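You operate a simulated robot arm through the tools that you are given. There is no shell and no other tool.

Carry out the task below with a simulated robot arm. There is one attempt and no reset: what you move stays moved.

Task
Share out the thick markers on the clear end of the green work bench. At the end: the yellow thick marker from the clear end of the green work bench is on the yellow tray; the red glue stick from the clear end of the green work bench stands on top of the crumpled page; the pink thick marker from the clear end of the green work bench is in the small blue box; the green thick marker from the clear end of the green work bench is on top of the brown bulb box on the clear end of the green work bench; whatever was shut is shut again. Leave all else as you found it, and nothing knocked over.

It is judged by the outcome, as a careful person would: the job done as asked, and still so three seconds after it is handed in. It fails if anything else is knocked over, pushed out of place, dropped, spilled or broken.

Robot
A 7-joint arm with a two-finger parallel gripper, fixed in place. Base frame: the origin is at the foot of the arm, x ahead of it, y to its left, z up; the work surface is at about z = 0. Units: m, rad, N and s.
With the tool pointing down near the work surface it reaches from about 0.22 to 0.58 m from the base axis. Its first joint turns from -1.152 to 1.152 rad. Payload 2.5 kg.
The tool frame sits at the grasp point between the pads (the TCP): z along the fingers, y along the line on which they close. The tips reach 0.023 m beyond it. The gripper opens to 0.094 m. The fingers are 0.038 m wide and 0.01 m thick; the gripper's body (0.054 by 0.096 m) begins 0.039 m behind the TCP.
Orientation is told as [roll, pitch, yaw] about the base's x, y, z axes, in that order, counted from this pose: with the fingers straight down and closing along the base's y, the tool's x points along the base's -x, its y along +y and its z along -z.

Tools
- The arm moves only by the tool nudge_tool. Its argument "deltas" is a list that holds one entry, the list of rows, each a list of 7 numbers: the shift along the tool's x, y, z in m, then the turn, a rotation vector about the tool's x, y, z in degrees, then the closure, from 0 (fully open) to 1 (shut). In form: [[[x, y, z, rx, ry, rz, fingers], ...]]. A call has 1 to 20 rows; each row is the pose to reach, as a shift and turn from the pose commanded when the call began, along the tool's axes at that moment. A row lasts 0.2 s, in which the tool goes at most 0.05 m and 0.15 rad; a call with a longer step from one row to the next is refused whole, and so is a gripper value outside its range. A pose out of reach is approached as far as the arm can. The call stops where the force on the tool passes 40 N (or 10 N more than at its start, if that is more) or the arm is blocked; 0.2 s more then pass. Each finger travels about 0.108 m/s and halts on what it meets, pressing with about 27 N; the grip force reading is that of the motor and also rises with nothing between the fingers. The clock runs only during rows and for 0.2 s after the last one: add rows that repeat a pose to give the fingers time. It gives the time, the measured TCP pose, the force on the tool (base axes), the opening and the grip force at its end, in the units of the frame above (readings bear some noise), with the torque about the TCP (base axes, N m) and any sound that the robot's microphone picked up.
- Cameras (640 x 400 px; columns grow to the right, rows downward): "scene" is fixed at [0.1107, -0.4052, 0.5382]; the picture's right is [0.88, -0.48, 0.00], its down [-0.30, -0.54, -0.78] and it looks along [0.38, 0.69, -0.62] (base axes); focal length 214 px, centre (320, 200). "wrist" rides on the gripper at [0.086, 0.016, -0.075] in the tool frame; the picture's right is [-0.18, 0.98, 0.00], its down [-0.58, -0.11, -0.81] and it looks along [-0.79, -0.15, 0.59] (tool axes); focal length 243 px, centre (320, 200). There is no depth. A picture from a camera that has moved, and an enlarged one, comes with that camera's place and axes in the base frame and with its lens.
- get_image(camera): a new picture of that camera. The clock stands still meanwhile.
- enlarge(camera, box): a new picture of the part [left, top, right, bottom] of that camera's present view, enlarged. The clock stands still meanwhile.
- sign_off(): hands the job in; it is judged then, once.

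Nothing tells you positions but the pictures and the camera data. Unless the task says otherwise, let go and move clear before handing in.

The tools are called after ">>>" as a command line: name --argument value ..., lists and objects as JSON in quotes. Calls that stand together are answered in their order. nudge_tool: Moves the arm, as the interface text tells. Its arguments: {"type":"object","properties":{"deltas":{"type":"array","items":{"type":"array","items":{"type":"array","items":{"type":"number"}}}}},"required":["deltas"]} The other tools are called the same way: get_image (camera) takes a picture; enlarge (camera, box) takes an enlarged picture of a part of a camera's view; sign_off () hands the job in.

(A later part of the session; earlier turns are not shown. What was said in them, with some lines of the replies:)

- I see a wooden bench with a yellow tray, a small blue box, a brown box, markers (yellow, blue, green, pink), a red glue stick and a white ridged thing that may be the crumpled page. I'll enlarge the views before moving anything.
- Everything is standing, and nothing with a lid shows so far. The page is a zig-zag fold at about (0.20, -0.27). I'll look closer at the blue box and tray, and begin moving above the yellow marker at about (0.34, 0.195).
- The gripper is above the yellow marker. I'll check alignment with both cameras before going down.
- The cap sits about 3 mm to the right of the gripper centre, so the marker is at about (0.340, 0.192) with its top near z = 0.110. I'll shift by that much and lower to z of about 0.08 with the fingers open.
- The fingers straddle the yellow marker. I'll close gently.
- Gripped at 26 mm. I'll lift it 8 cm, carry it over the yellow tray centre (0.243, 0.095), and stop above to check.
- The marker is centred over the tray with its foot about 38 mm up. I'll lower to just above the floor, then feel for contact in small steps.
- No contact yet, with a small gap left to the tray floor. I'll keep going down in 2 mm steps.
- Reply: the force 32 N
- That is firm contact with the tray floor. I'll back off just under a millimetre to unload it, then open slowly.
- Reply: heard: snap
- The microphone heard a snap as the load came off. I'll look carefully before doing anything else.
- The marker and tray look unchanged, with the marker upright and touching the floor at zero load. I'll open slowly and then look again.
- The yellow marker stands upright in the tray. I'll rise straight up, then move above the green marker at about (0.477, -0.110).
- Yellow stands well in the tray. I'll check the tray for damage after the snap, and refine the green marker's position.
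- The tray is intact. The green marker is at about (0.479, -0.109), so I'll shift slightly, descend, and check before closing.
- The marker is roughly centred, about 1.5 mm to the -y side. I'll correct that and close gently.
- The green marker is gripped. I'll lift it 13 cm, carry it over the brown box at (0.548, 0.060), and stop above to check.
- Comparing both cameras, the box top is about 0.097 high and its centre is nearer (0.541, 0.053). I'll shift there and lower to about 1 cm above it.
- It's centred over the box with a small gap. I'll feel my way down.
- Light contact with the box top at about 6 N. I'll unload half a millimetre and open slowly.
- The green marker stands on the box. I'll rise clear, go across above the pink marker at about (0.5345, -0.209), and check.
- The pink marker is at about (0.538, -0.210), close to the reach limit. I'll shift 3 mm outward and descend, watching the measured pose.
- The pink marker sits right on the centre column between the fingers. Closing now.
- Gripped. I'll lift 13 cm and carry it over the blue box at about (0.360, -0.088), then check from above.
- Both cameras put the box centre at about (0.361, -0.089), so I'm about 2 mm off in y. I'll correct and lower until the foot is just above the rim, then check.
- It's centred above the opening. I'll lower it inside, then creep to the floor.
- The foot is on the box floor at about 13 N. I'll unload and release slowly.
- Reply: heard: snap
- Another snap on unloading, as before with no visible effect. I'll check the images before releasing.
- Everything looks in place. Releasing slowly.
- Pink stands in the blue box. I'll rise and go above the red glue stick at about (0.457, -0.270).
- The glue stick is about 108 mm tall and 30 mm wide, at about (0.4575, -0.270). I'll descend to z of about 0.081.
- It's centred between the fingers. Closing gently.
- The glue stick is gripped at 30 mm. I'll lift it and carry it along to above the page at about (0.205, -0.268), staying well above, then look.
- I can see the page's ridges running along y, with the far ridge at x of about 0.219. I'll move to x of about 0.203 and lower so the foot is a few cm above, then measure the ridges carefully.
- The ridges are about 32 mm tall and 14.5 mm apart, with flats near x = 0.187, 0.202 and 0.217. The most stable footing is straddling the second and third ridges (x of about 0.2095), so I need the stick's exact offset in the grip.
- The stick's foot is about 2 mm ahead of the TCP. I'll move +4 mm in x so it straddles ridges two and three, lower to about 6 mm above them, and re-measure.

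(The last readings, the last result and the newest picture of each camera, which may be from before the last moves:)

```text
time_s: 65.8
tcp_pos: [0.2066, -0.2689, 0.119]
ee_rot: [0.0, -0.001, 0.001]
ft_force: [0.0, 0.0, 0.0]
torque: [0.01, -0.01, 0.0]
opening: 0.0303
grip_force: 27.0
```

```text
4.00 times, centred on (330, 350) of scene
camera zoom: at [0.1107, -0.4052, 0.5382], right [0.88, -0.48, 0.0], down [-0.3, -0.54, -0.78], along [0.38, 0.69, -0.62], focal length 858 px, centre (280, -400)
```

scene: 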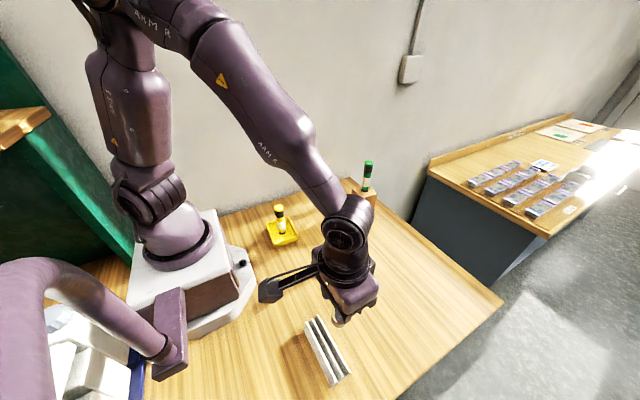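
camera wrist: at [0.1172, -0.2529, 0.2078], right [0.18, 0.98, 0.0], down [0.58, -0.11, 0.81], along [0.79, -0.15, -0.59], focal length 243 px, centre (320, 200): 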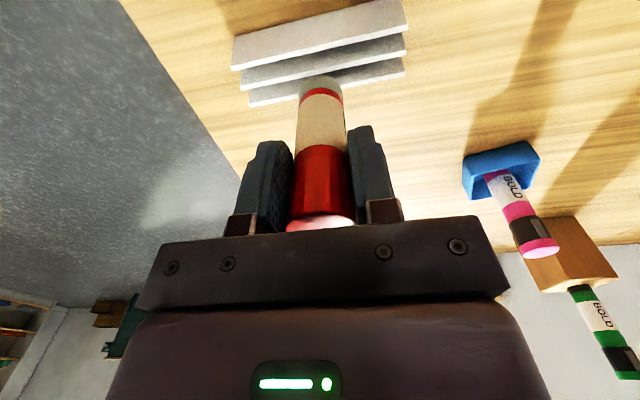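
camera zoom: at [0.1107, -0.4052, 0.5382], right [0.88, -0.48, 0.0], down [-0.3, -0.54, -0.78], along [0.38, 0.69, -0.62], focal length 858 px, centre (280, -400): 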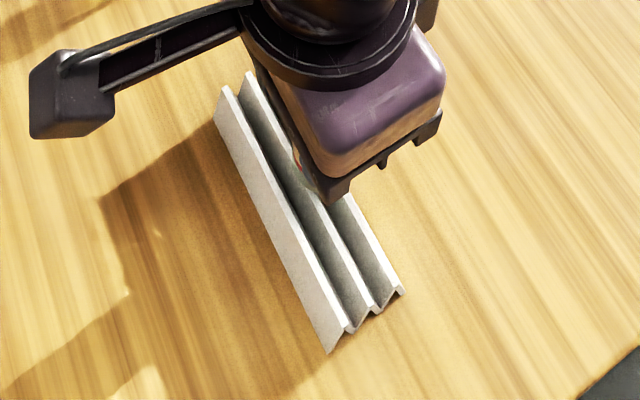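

Measured in the same view, the stick's centre is at x of about 0.2107 and the midpoint of ridges two and three is about 0.208. I'll shift back 2.5 mm and lower 5 mm more.

>>> nudge_tool --deltas '[[[0.0025, 0, 0, 0, 0, 0, 0.85], [0.0025, 0, 0.002, 0, 0, 0, 0.85], [0.0025, 0, 0.004, 0, 0, 0, 0.85], [0.0025, 0, 0.004, 0, 0, 0, 0.85]]]'

>>> enlarge --camera "wrist" --box '[270, 50, 370, 120]'

>>> nudge_tool --deltas '[[[0, 0, 0.0005, 0, 0, 0, 0.85], [0, 0, 0.001, 0, 0, 0, 0.85], [0, 0, 0.001, 0, 0, 0, 0.85]]]'

>>> enlarge --camera "wrist" --box '[270, 50, 370, 120]'

```text
time_s: 66.8
tcp_pos: [0.2032, -0.2686, 0.115]
ee_rot: [0.0, 0.002, 0.0]
ft_force: [-0.3, 0.6, -0.2]
torque: [0.0, -0.02, 0.0]
opening: 0.0298
grip_force: 27.3
```

```text
5.71 times, centred on (320, 85) of wrist
camera zoom: at [0.1181, -0.2525, 0.1905], right [0.18, 0.98, 0.0], down [0.58, -0.11, 0.81], along [0.79, -0.15, -0.59], focal length 1386 px, centre (320, 857)
```

zoom: 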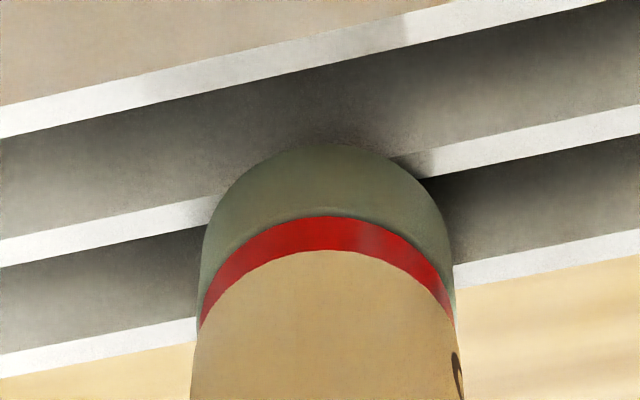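

```text
time_s: 67.6
tcp_pos: [0.2037, -0.2698, 0.1147]
ee_rot: [-0.001, -0.001, 0.002]
ft_force: [0.3, -0.5, 0.1]
torque: [-0.01, -0.01, -0.01]
opening: 0.0298
grip_force: 27.2
```

```text
5.71 times, centred on (320, 85) of wrist
camera zoom: at [0.1182, -0.2526, 0.1894], right [0.18, 0.98, 0.0], down [0.58, -0.11, 0.81], along [0.79, -0.15, -0.59], focal length 1386 px, centre (320, 857)
```

zoom: 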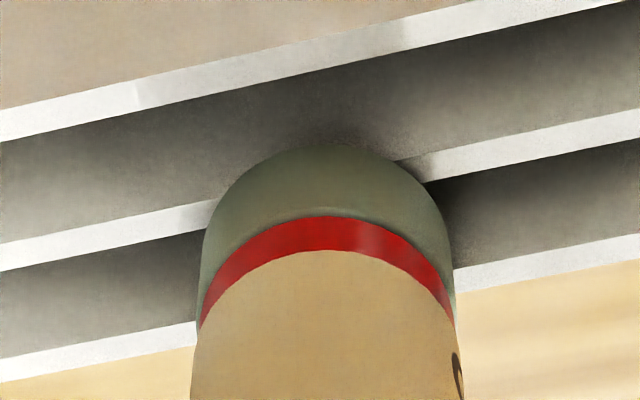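

The foot now straddles ridges two and three, about 2 mm above. I'll descend in very fine steps, watching the force.

>>> nudge_tool --deltas '[[[0, 0, 0.0004, 0, 0, 0, 0.85], [0, 0, 0.0004, 0, 0, 0, 0.85]]]'

>>> nudge_tool --deltas '[[[0, 0, 0.0004, 0, 0, 0, 0.85], [0, 0, 0.0004, 0, 0, 0, 0.85]]]'

>>> nudge_tool --deltas '[[[0, 0, 0.0004, 0, 0, 0, 0.85], [0, 0, 0.0004, 0, 0, 0, 0.85]]]'

```text
time_s: 68.2
tcp_pos: [0.204, -0.2696, 0.1151]
ee_rot: [0.0, -0.001, 0.0]
ft_force: [0.3, -0.1, -1.2]
torque: [-0.01, 0.04, 0.0]
opening: 0.03
grip_force: 27.1
```

```text
time_s: 68.8
tcp_pos: [0.2044, -0.27, 0.1142]
ee_rot: [0.002, -0.001, -0.001]
ft_force: [-0.1, 0.6, -1.8]
torque: [-0.04, 0.02, 0.01]
opening: 0.0299
grip_force: 26.2
```

```text
time_s: 69.4
tcp_pos: [0.2045, -0.2697, 0.1135]
ee_rot: [0.0, 0.001, -0.002]
ft_force: [0.0, 0.8, 1.6]
torque: [0.04, -0.02, 0.02]
opening: 0.0298
grip_force: 27.6
```

>>> nudge_tool --deltas '[[[0, 0, 0, 0, 0, 0, 0.85], [0, 0, 0, 0, 0, 0, 0.85]]]'

>>> enlarge --camera "wrist" --box '[270, 50, 370, 120]'

```text
time_s: 70.0
tcp_pos: [0.2034, -0.2714, 0.1127]
ee_rot: [0.0, -0.001, 0.0]
ft_force: [-0.5, 0.3, 2.1]
torque: [0.02, -0.03, 0.0]
opening: 0.03
grip_force: 26.9
```

```text
5.71 times, centred on (320, 85) of wrist
camera zoom: at [0.118, -0.2528, 0.1884], right [0.18, 0.98, 0.0], down [0.58, -0.11, 0.81], along [0.79, -0.15, -0.59], focal length 1386 px, centre (320, 857)
```

zoom: 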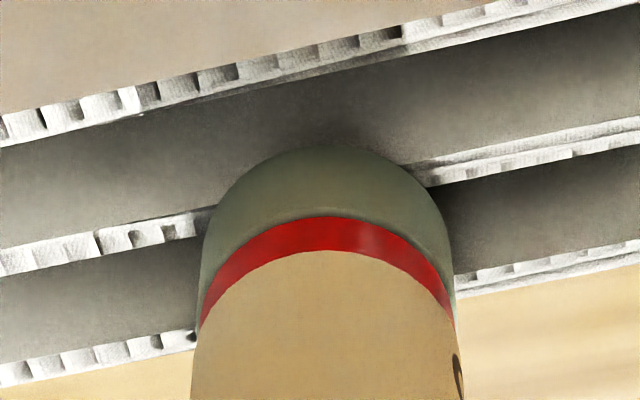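

The force has risen to about 2 N, so the stick is just resting on the ridges. I'll check the page from the scene camera before letting go.

>>> enlarge --camera "scene" --box '[290, 300, 370, 400]'

>>> enlarge --camera "wrist" --box '[200, 0, 440, 130]'

```text
4.00 times, centred on (330, 350) of scene
camera zoom: at [0.1107, -0.4052, 0.5383], right [0.88, -0.48, 0.0], down [-0.3, -0.54, -0.78], along [0.38, 0.69, -0.62], focal length 858 px, centre (280, -400)
```

zoom: 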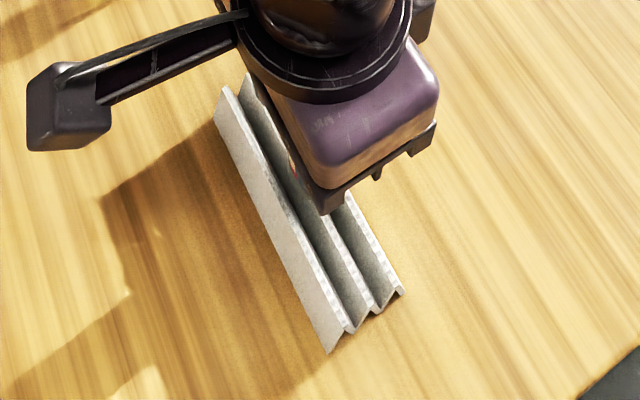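

```text
2.67 times, centred on (320, 65) of wrist
camera zoom: at [0.118, -0.2528, 0.1884], right [0.18, 0.98, 0.0], down [0.58, -0.11, 0.81], along [0.79, -0.15, -0.59], focal length 647 px, centre (320, 560)
```

zoom: 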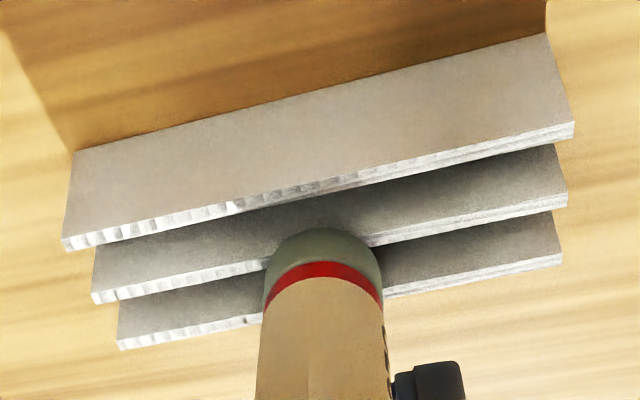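

The page's crests give slightly under load, so it's springy. I'll ease up a fraction so it bears almost nothing but the stick's weight before I release.

>>> nudge_tool --deltas '[[[0, 0, -0.0002, 0, 0, 0, 0.85], [0, 0, -0.0002, 0, 0, 0, 0.85], [0, 0, -0.0002, 0, 0, 0, 0.85]]]'

>>> nudge_tool --deltas '[[[0, 0, 0, 0, 0, 0, 0.85]]]'

>>> enlarge --camera "wrist" --box '[270, 50, 370, 120]'

```text
time_s: 70.8
tcp_pos: [0.2041, -0.2684, 0.1134]
ee_rot: [-0.001, -0.002, 0.001]
ft_force: [0.4, -1.1, -0.2]
torque: [-0.02, 0.0, 0.01]
opening: 0.03
grip_force: 26.5
```

```text
time_s: 71.2
tcp_pos: [0.2051, -0.2693, 0.1141]
ee_rot: [0.0, 0.0, 0.0]
ft_force: [-0.9, 0.1, -0.3]
torque: [0.01, 0.06, 0.0]
opening: 0.0302
grip_force: 27.1
```

```text
5.71 times, centred on (320, 85) of wrist
camera zoom: at [0.1182, -0.2524, 0.1885], right [0.18, 0.98, 0.0], down [0.58, -0.11, 0.81], along [0.79, -0.15, -0.59], focal length 1386 px, centre (320, 857)
```

zoom: 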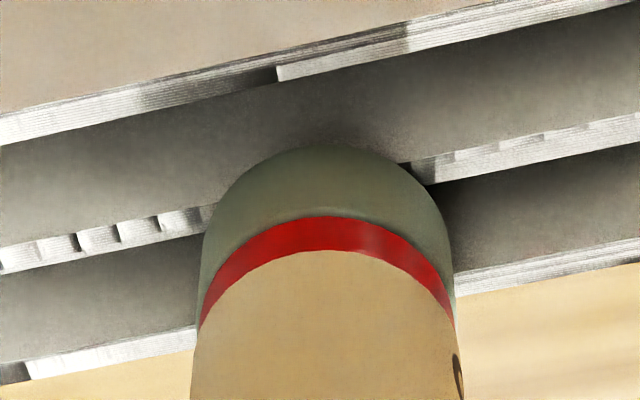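

The load is near zero and the stick sits at the ridge tops. Releasing slowly.

>>> nudge_tool --deltas '[[[0, 0, 0, 0, 0, 0, 0.72], [0, 0, 0, 0, 0, 0, 0.69], [0, 0, 0, 0, 0, 0, 0.67], [0, 0, 0, 0, 0, 0, 0.65], [0, 0, 0, 0, 0, 0, 0.62], [0, 0, 0, 0, 0, 0, 0.6], [0, 0, 0, 0, 0, 0, 0.6]]]'

>>> get_image --camera "wrist"

>>> enlarge --camera "wrist" --box '[200, 0, 440, 130]'

```text
time_s: 72.8
tcp_pos: [0.2033, -0.269, 0.1129]
ee_rot: [0.001, -0.001, -0.001]
ft_force: [0.5, 0.3, -1.1]
torque: [-0.01, 0.02, 0.0]
opening: 0.0373
grip_force: 0.1
```

```text
taken
camera wrist: at [0.1183, -0.2525, 0.1886], right [0.18, 0.98, 0.0], down [0.58, -0.11, 0.81], along [0.79, -0.15, -0.59], focal length 243 px, centre (320, 200)
```

wrist: 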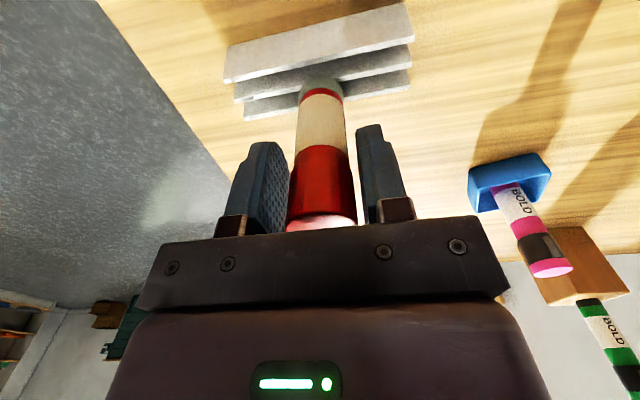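

```text
2.67 times, centred on (320, 65) of wrist
camera zoom: at [0.1183, -0.2525, 0.1886], right [0.18, 0.98, 0.0], down [0.58, -0.11, 0.81], along [0.79, -0.15, -0.59], focal length 647 px, centre (320, 560)
```

zoom: 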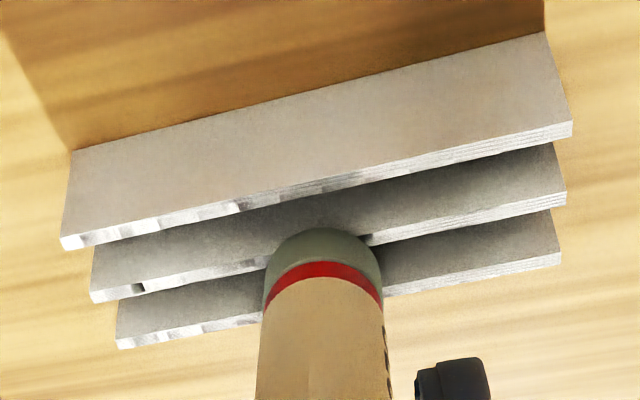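

The stick is standing free with a few mm of clearance on each side. I'll open further, wait a moment, and look again.

>>> nudge_tool --deltas '[[[0, 0, 0, 0, 0, 0, 0.5], [0, 0, 0, 0, 0, 0, 0.4], [0, 0, 0, 0, 0, 0, 0.3], [0, 0, 0, 0, 0, 0, 0.2], [0, 0, 0, 0, 0, 0, 0.1], [0, 0, 0, 0, 0, 0, 0.1], [0, 0, 0, 0, 0, 0, 0.1], [0, 0, 0, 0, 0, 0, 0.1]]]'

>>> get_image --camera "wrist"

>>> enlarge --camera "scene" --box '[290, 280, 386, 400]'

```text
time_s: 74.6
tcp_pos: [0.2047, -0.2696, 0.1153]
ee_rot: [0.001, 0.0, 0.002]
ft_force: [0.5, 0.4, 0.1]
torque: [0.01, 0.01, 0.0]
opening: 0.0846
grip_force: 0.0
```

```text
taken
camera wrist: at [0.1183, -0.2525, 0.1886], right [0.18, 0.98, 0.0], down [0.58, -0.11, 0.81], along [0.79, -0.15, -0.59], focal length 243 px, centre (320, 200)
```

wrist: 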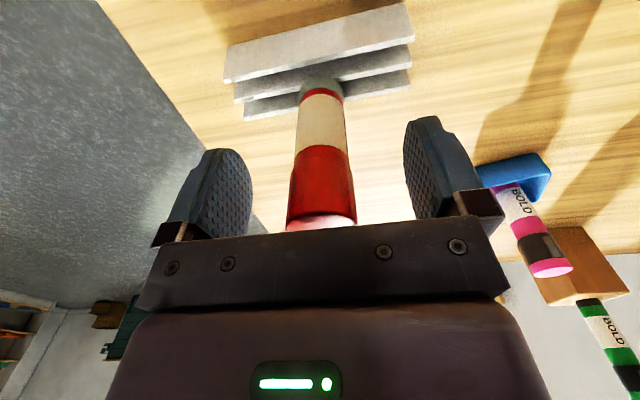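

```text
3.33 times, centred on (338, 340) of scene
camera zoom: at [0.1107, -0.4052, 0.5382], right [0.88, -0.48, 0.0], down [-0.3, -0.54, -0.78], along [0.38, 0.69, -0.62], focal length 715 px, centre (260, -267)
```

zoom: 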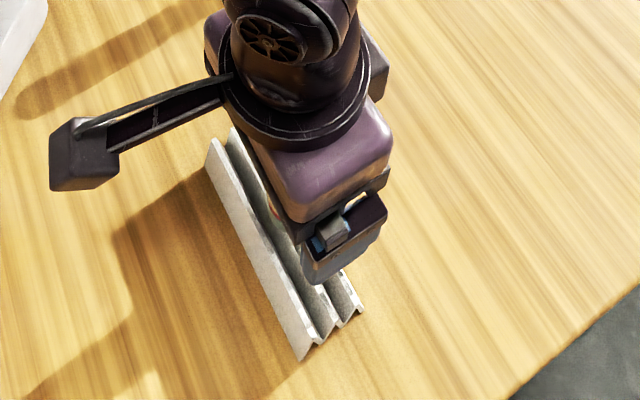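

The stick stands on its own. I'll rise straight up slowly, then move to a clear parking place.

>>> nudge_tool --deltas '[[[0, 0, -0.01, 0, 0, 0, 0.05], [0, 0, -0.025, 0, 0, 0, 0], [0, 0, -0.045, 0, 0, 0, 0], [0, 0, -0.07, 0, 0, 0, 0], [0, 0, -0.1, 0, 0, 0, 0], [0, 0, -0.13, 0, 0, 0, 0], [0, 0, -0.16, 0, 0, 0, 0], [-0.02, 0.03, -0.19, 0, 0, 0, 0], [-0.045, 0.07, -0.21, 0, 0, 0, 0], [-0.07, 0.11, -0.23, 0, 0, 0, 0], [-0.09, 0.15, -0.24, 0, 0, 0, 0], [-0.11, 0.19, -0.25, 0, 0, 0, 0], [-0.12, 0.22, -0.25, 0, 0, 0, 0], [-0.125, 0.235, -0.25, 0, 0, 0, 0], [-0.125, 0.235, -0.25, 0, 0, 0, 0]]]'

>>> get_image --camera "scene"

>>> enlarge --camera "scene" --box '[280, 270, 380, 400]'

>>> enlarge --camera "scene" --box '[250, 150, 410, 280]'

```text
refused: row 9 steps farther than a row can; nothing moved
```

```text
taken
```

scene: 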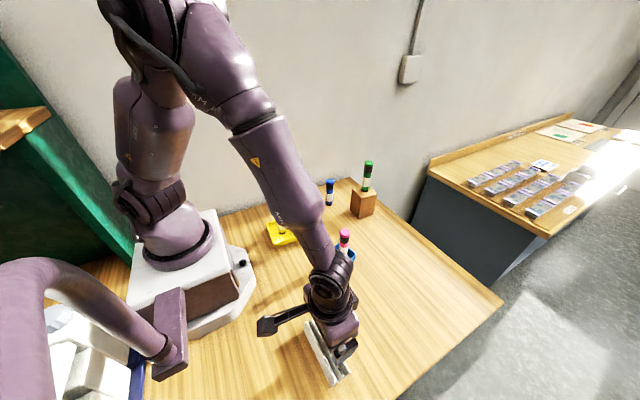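

```text
3.08 times, centred on (330, 335) of scene
camera zoom: at [0.1107, -0.4052, 0.5382], right [0.88, -0.48, 0.0], down [-0.3, -0.54, -0.78], along [0.38, 0.69, -0.62], focal length 660 px, centre (289, -215)
```

zoom: 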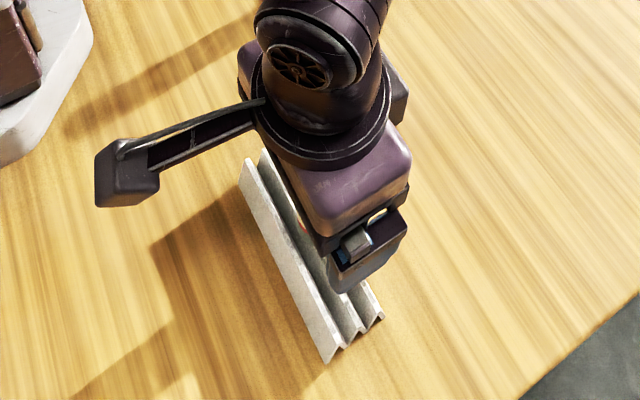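

```text
3.08 times, centred on (330, 215) of scene
camera zoom: at [0.1107, -0.4052, 0.5382], right [0.88, -0.48, 0.0], down [-0.3, -0.54, -0.78], along [0.38, 0.69, -0.62], focal length 660 px, centre (289, 154)
```

zoom: 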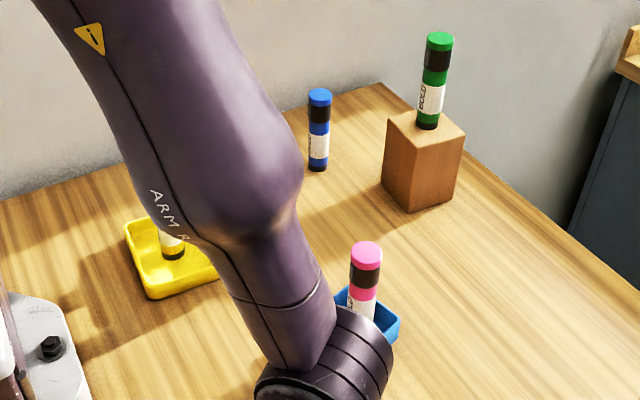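

The move was refused because one step was slightly too long, so nothing moved. I'll split it into a straight rise first, then a slower sideways move.

>>> nudge_tool --deltas '[[[0, 0, -0.008, 0, 0, 0, 0.05], [0, 0, -0.02, 0, 0, 0, 0], [0, 0, -0.035, 0, 0, 0, 0], [0, 0, -0.055, 0, 0, 0, 0], [0, 0, -0.08, 0, 0, 0, 0], [0, 0, -0.11, 0, 0, 0, 0], [0, 0, -0.14, 0, 0, 0, 0], [0, 0, -0.17, 0, 0, 0, 0], [0, 0, -0.19, 0, 0, 0, 0], [0, 0, -0.19, 0, 0, 0, 0]]]'

>>> nudge_tool --deltas '[[[-0.01, 0.02, -0.005, 0, 0, 0, 0], [-0.025, 0.05, -0.015, 0, 0, 0, 0], [-0.04, 0.08, -0.025, 0, 0, 0, 0], [-0.055, 0.11, -0.035, 0, 0, 0, 0], [-0.07, 0.14, -0.045, 0, 0, 0, 0], [-0.085, 0.17, -0.055, 0, 0, 0, 0], [-0.1, 0.2, -0.06, 0, 0, 0, 0], [-0.115, 0.225, -0.06, 0, 0, 0, 0], [-0.12, 0.235, -0.06, 0, 0, 0, 0], [-0.12, 0.235, -0.06, 0, 0, 0, 0]]]'

>>> get_image --camera "scene"

>>> enlarge --camera "scene" --box '[280, 270, 380, 400]'

>>> enlarge --camera "scene" --box '[250, 150, 410, 280]'

```text
time_s: 76.8
tcp_pos: [0.2052, -0.2681, 0.3053]
ee_rot: [0.001, 0.001, -0.001]
ft_force: [-0.1, 0.6, -0.7]
torque: [0.0, 0.0, 0.01]
opening: 0.0941
grip_force: 0.0
```

```text
time_s: 79.0
tcp_pos: [0.3252, -0.0337, 0.3653]
ee_rot: [0.001, 0.001, 0.001]
ft_force: [-0.7, 0.5, -0.1]
torque: [0.03, 0.0, 0.02]
opening: 0.0943
grip_force: 0.0
```

```text
taken
```

scene: 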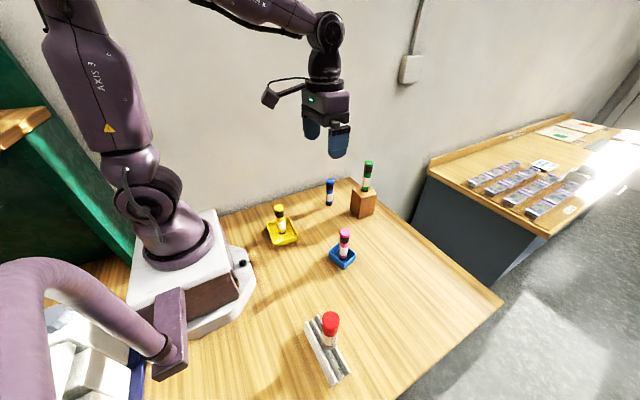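

```text
3.08 times, centred on (330, 335) of scene
camera zoom: at [0.1107, -0.4052, 0.5382], right [0.88, -0.48, 0.0], down [-0.3, -0.54, -0.78], along [0.38, 0.69, -0.62], focal length 660 px, centre (289, -215)
```

zoom: 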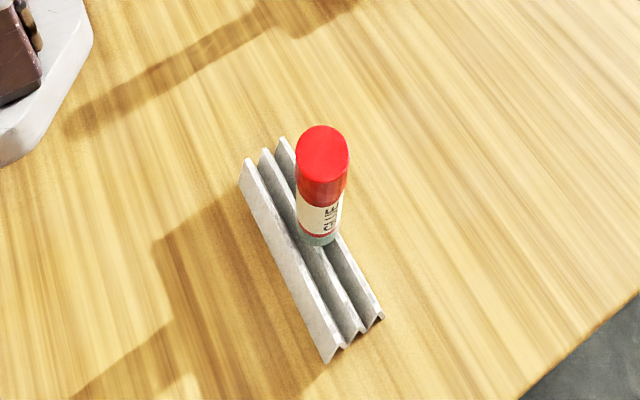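

```text
3.08 times, centred on (330, 215) of scene
camera zoom: at [0.1107, -0.4052, 0.5382], right [0.88, -0.48, 0.0], down [-0.3, -0.54, -0.78], along [0.38, 0.69, -0.62], focal length 660 px, centre (289, 154)
```

zoom: 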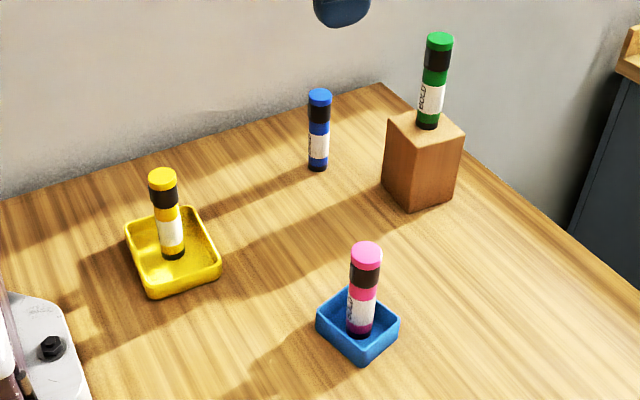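

All four items are where they should be and the arm is clear. I'll wait a couple of seconds and compare once more for any slow lean.

>>> nudge_tool --deltas '[[[0, 0, 0, 0, 0, 0, 0], [0, 0, 0, 0, 0, 0, 0], [0, 0, 0, 0, 0, 0, 0], [0, 0, 0, 0, 0, 0, 0], [0, 0, 0, 0, 0, 0, 0], [0, 0, 0, 0, 0, 0, 0], [0, 0, 0, 0, 0, 0, 0], [0, 0, 0, 0, 0, 0, 0], [0, 0, 0, 0, 0, 0, 0], [0, 0, 0, 0, 0, 0, 0], [0, 0, 0, 0, 0, 0, 0], [0, 0, 0, 0, 0, 0, 0], [0, 0, 0, 0, 0, 0, 0], [0, 0, 0, 0, 0, 0, 0], [0, 0, 0, 0, 0, 0, 0]]]'

>>> enlarge --camera "scene" --box '[280, 270, 380, 400]'

>>> enlarge --camera "scene" --box '[250, 150, 410, 280]'

>>> get_image --camera "wrist"

```text
time_s: 82.2
tcp_pos: [0.3239, -0.0339, 0.3635]
ee_rot: [0.001, 0.0, 0.001]
ft_force: [-0.6, 0.4, 0.0]
torque: [-0.03, 0.0, 0.03]
opening: 0.094
grip_force: 0.0
```

```text
3.08 times, centred on (330, 335) of scene
camera zoom: at [0.1107, -0.4052, 0.5382], right [0.88, -0.48, 0.0], down [-0.3, -0.54, -0.78], along [0.38, 0.69, -0.62], focal length 660 px, centre (289, -215)
```

zoom: 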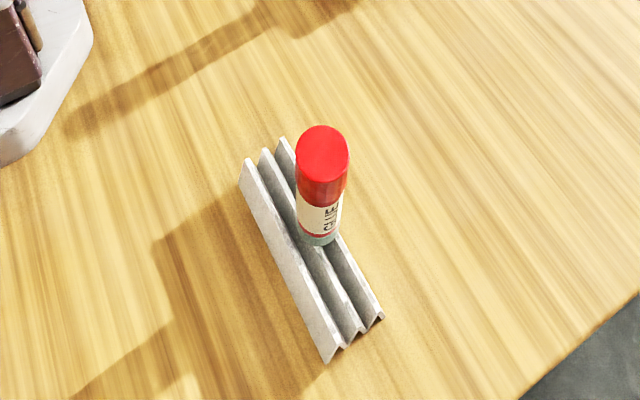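

```text
3.08 times, centred on (330, 215) of scene
camera zoom: at [0.1107, -0.4052, 0.5382], right [0.88, -0.48, 0.0], down [-0.3, -0.54, -0.78], along [0.38, 0.69, -0.62], focal length 660 px, centre (289, 154)
```

zoom: 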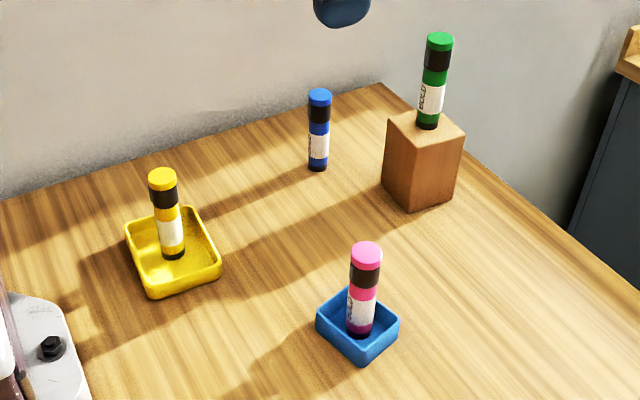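

```text
taken
camera wrist: at [0.2391, -0.0177, 0.4388], right [0.18, 0.98, 0.0], down [0.58, -0.11, 0.81], along [0.79, -0.15, -0.59], focal length 243 px, centre (320, 200)
```

wrist: 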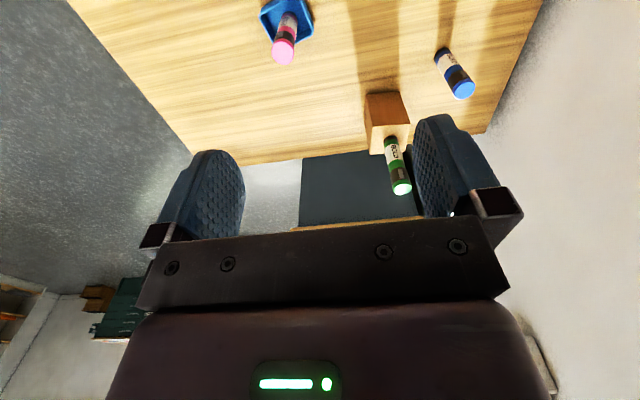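

Nothing moved over three seconds. Yellow stands in the yellow tray, pink in the blue box, green on the brown box and the red glue stick on the page. The blue marker is where it was, I saw nothing that had been shut or needed closing, and the gripper is empty and clear, so I'm handing in.

>>> sign_off

```text
The job is handed in.
```

The job is done and handed in. All four items were in place and standing upright, and nothing moved over a three-second wait just before I handed in.

- **Yellow marker:** standing in the yellow tray.
- **Pink marker:** standing in the small blue box.
- **Green marker:** standing on top of the brown bulb box.
- **Red glue stick:** standing on the crumpled page, with its foot across the second and third ridges.

The blue marker is where it was. I saw nothing that had been shut, so there was nothing to close again. The gripper is empty and parked clear of the bench.

**Possible damage:**
- **Snap sounds:** the microphone picked up a snap as I eased off after pressing the yellow marker into the tray, and again with the pink marker in the blue box. I pressed harder than I meant to with the yellow one, about 32 N. The tray, box and markers all looked intact afterwards.
- **Page ridges:** the tops of the ridges looked a little different after the glue stick touched down at about 2 N. That could be slight flattening or just the lighting. The page did not shift.
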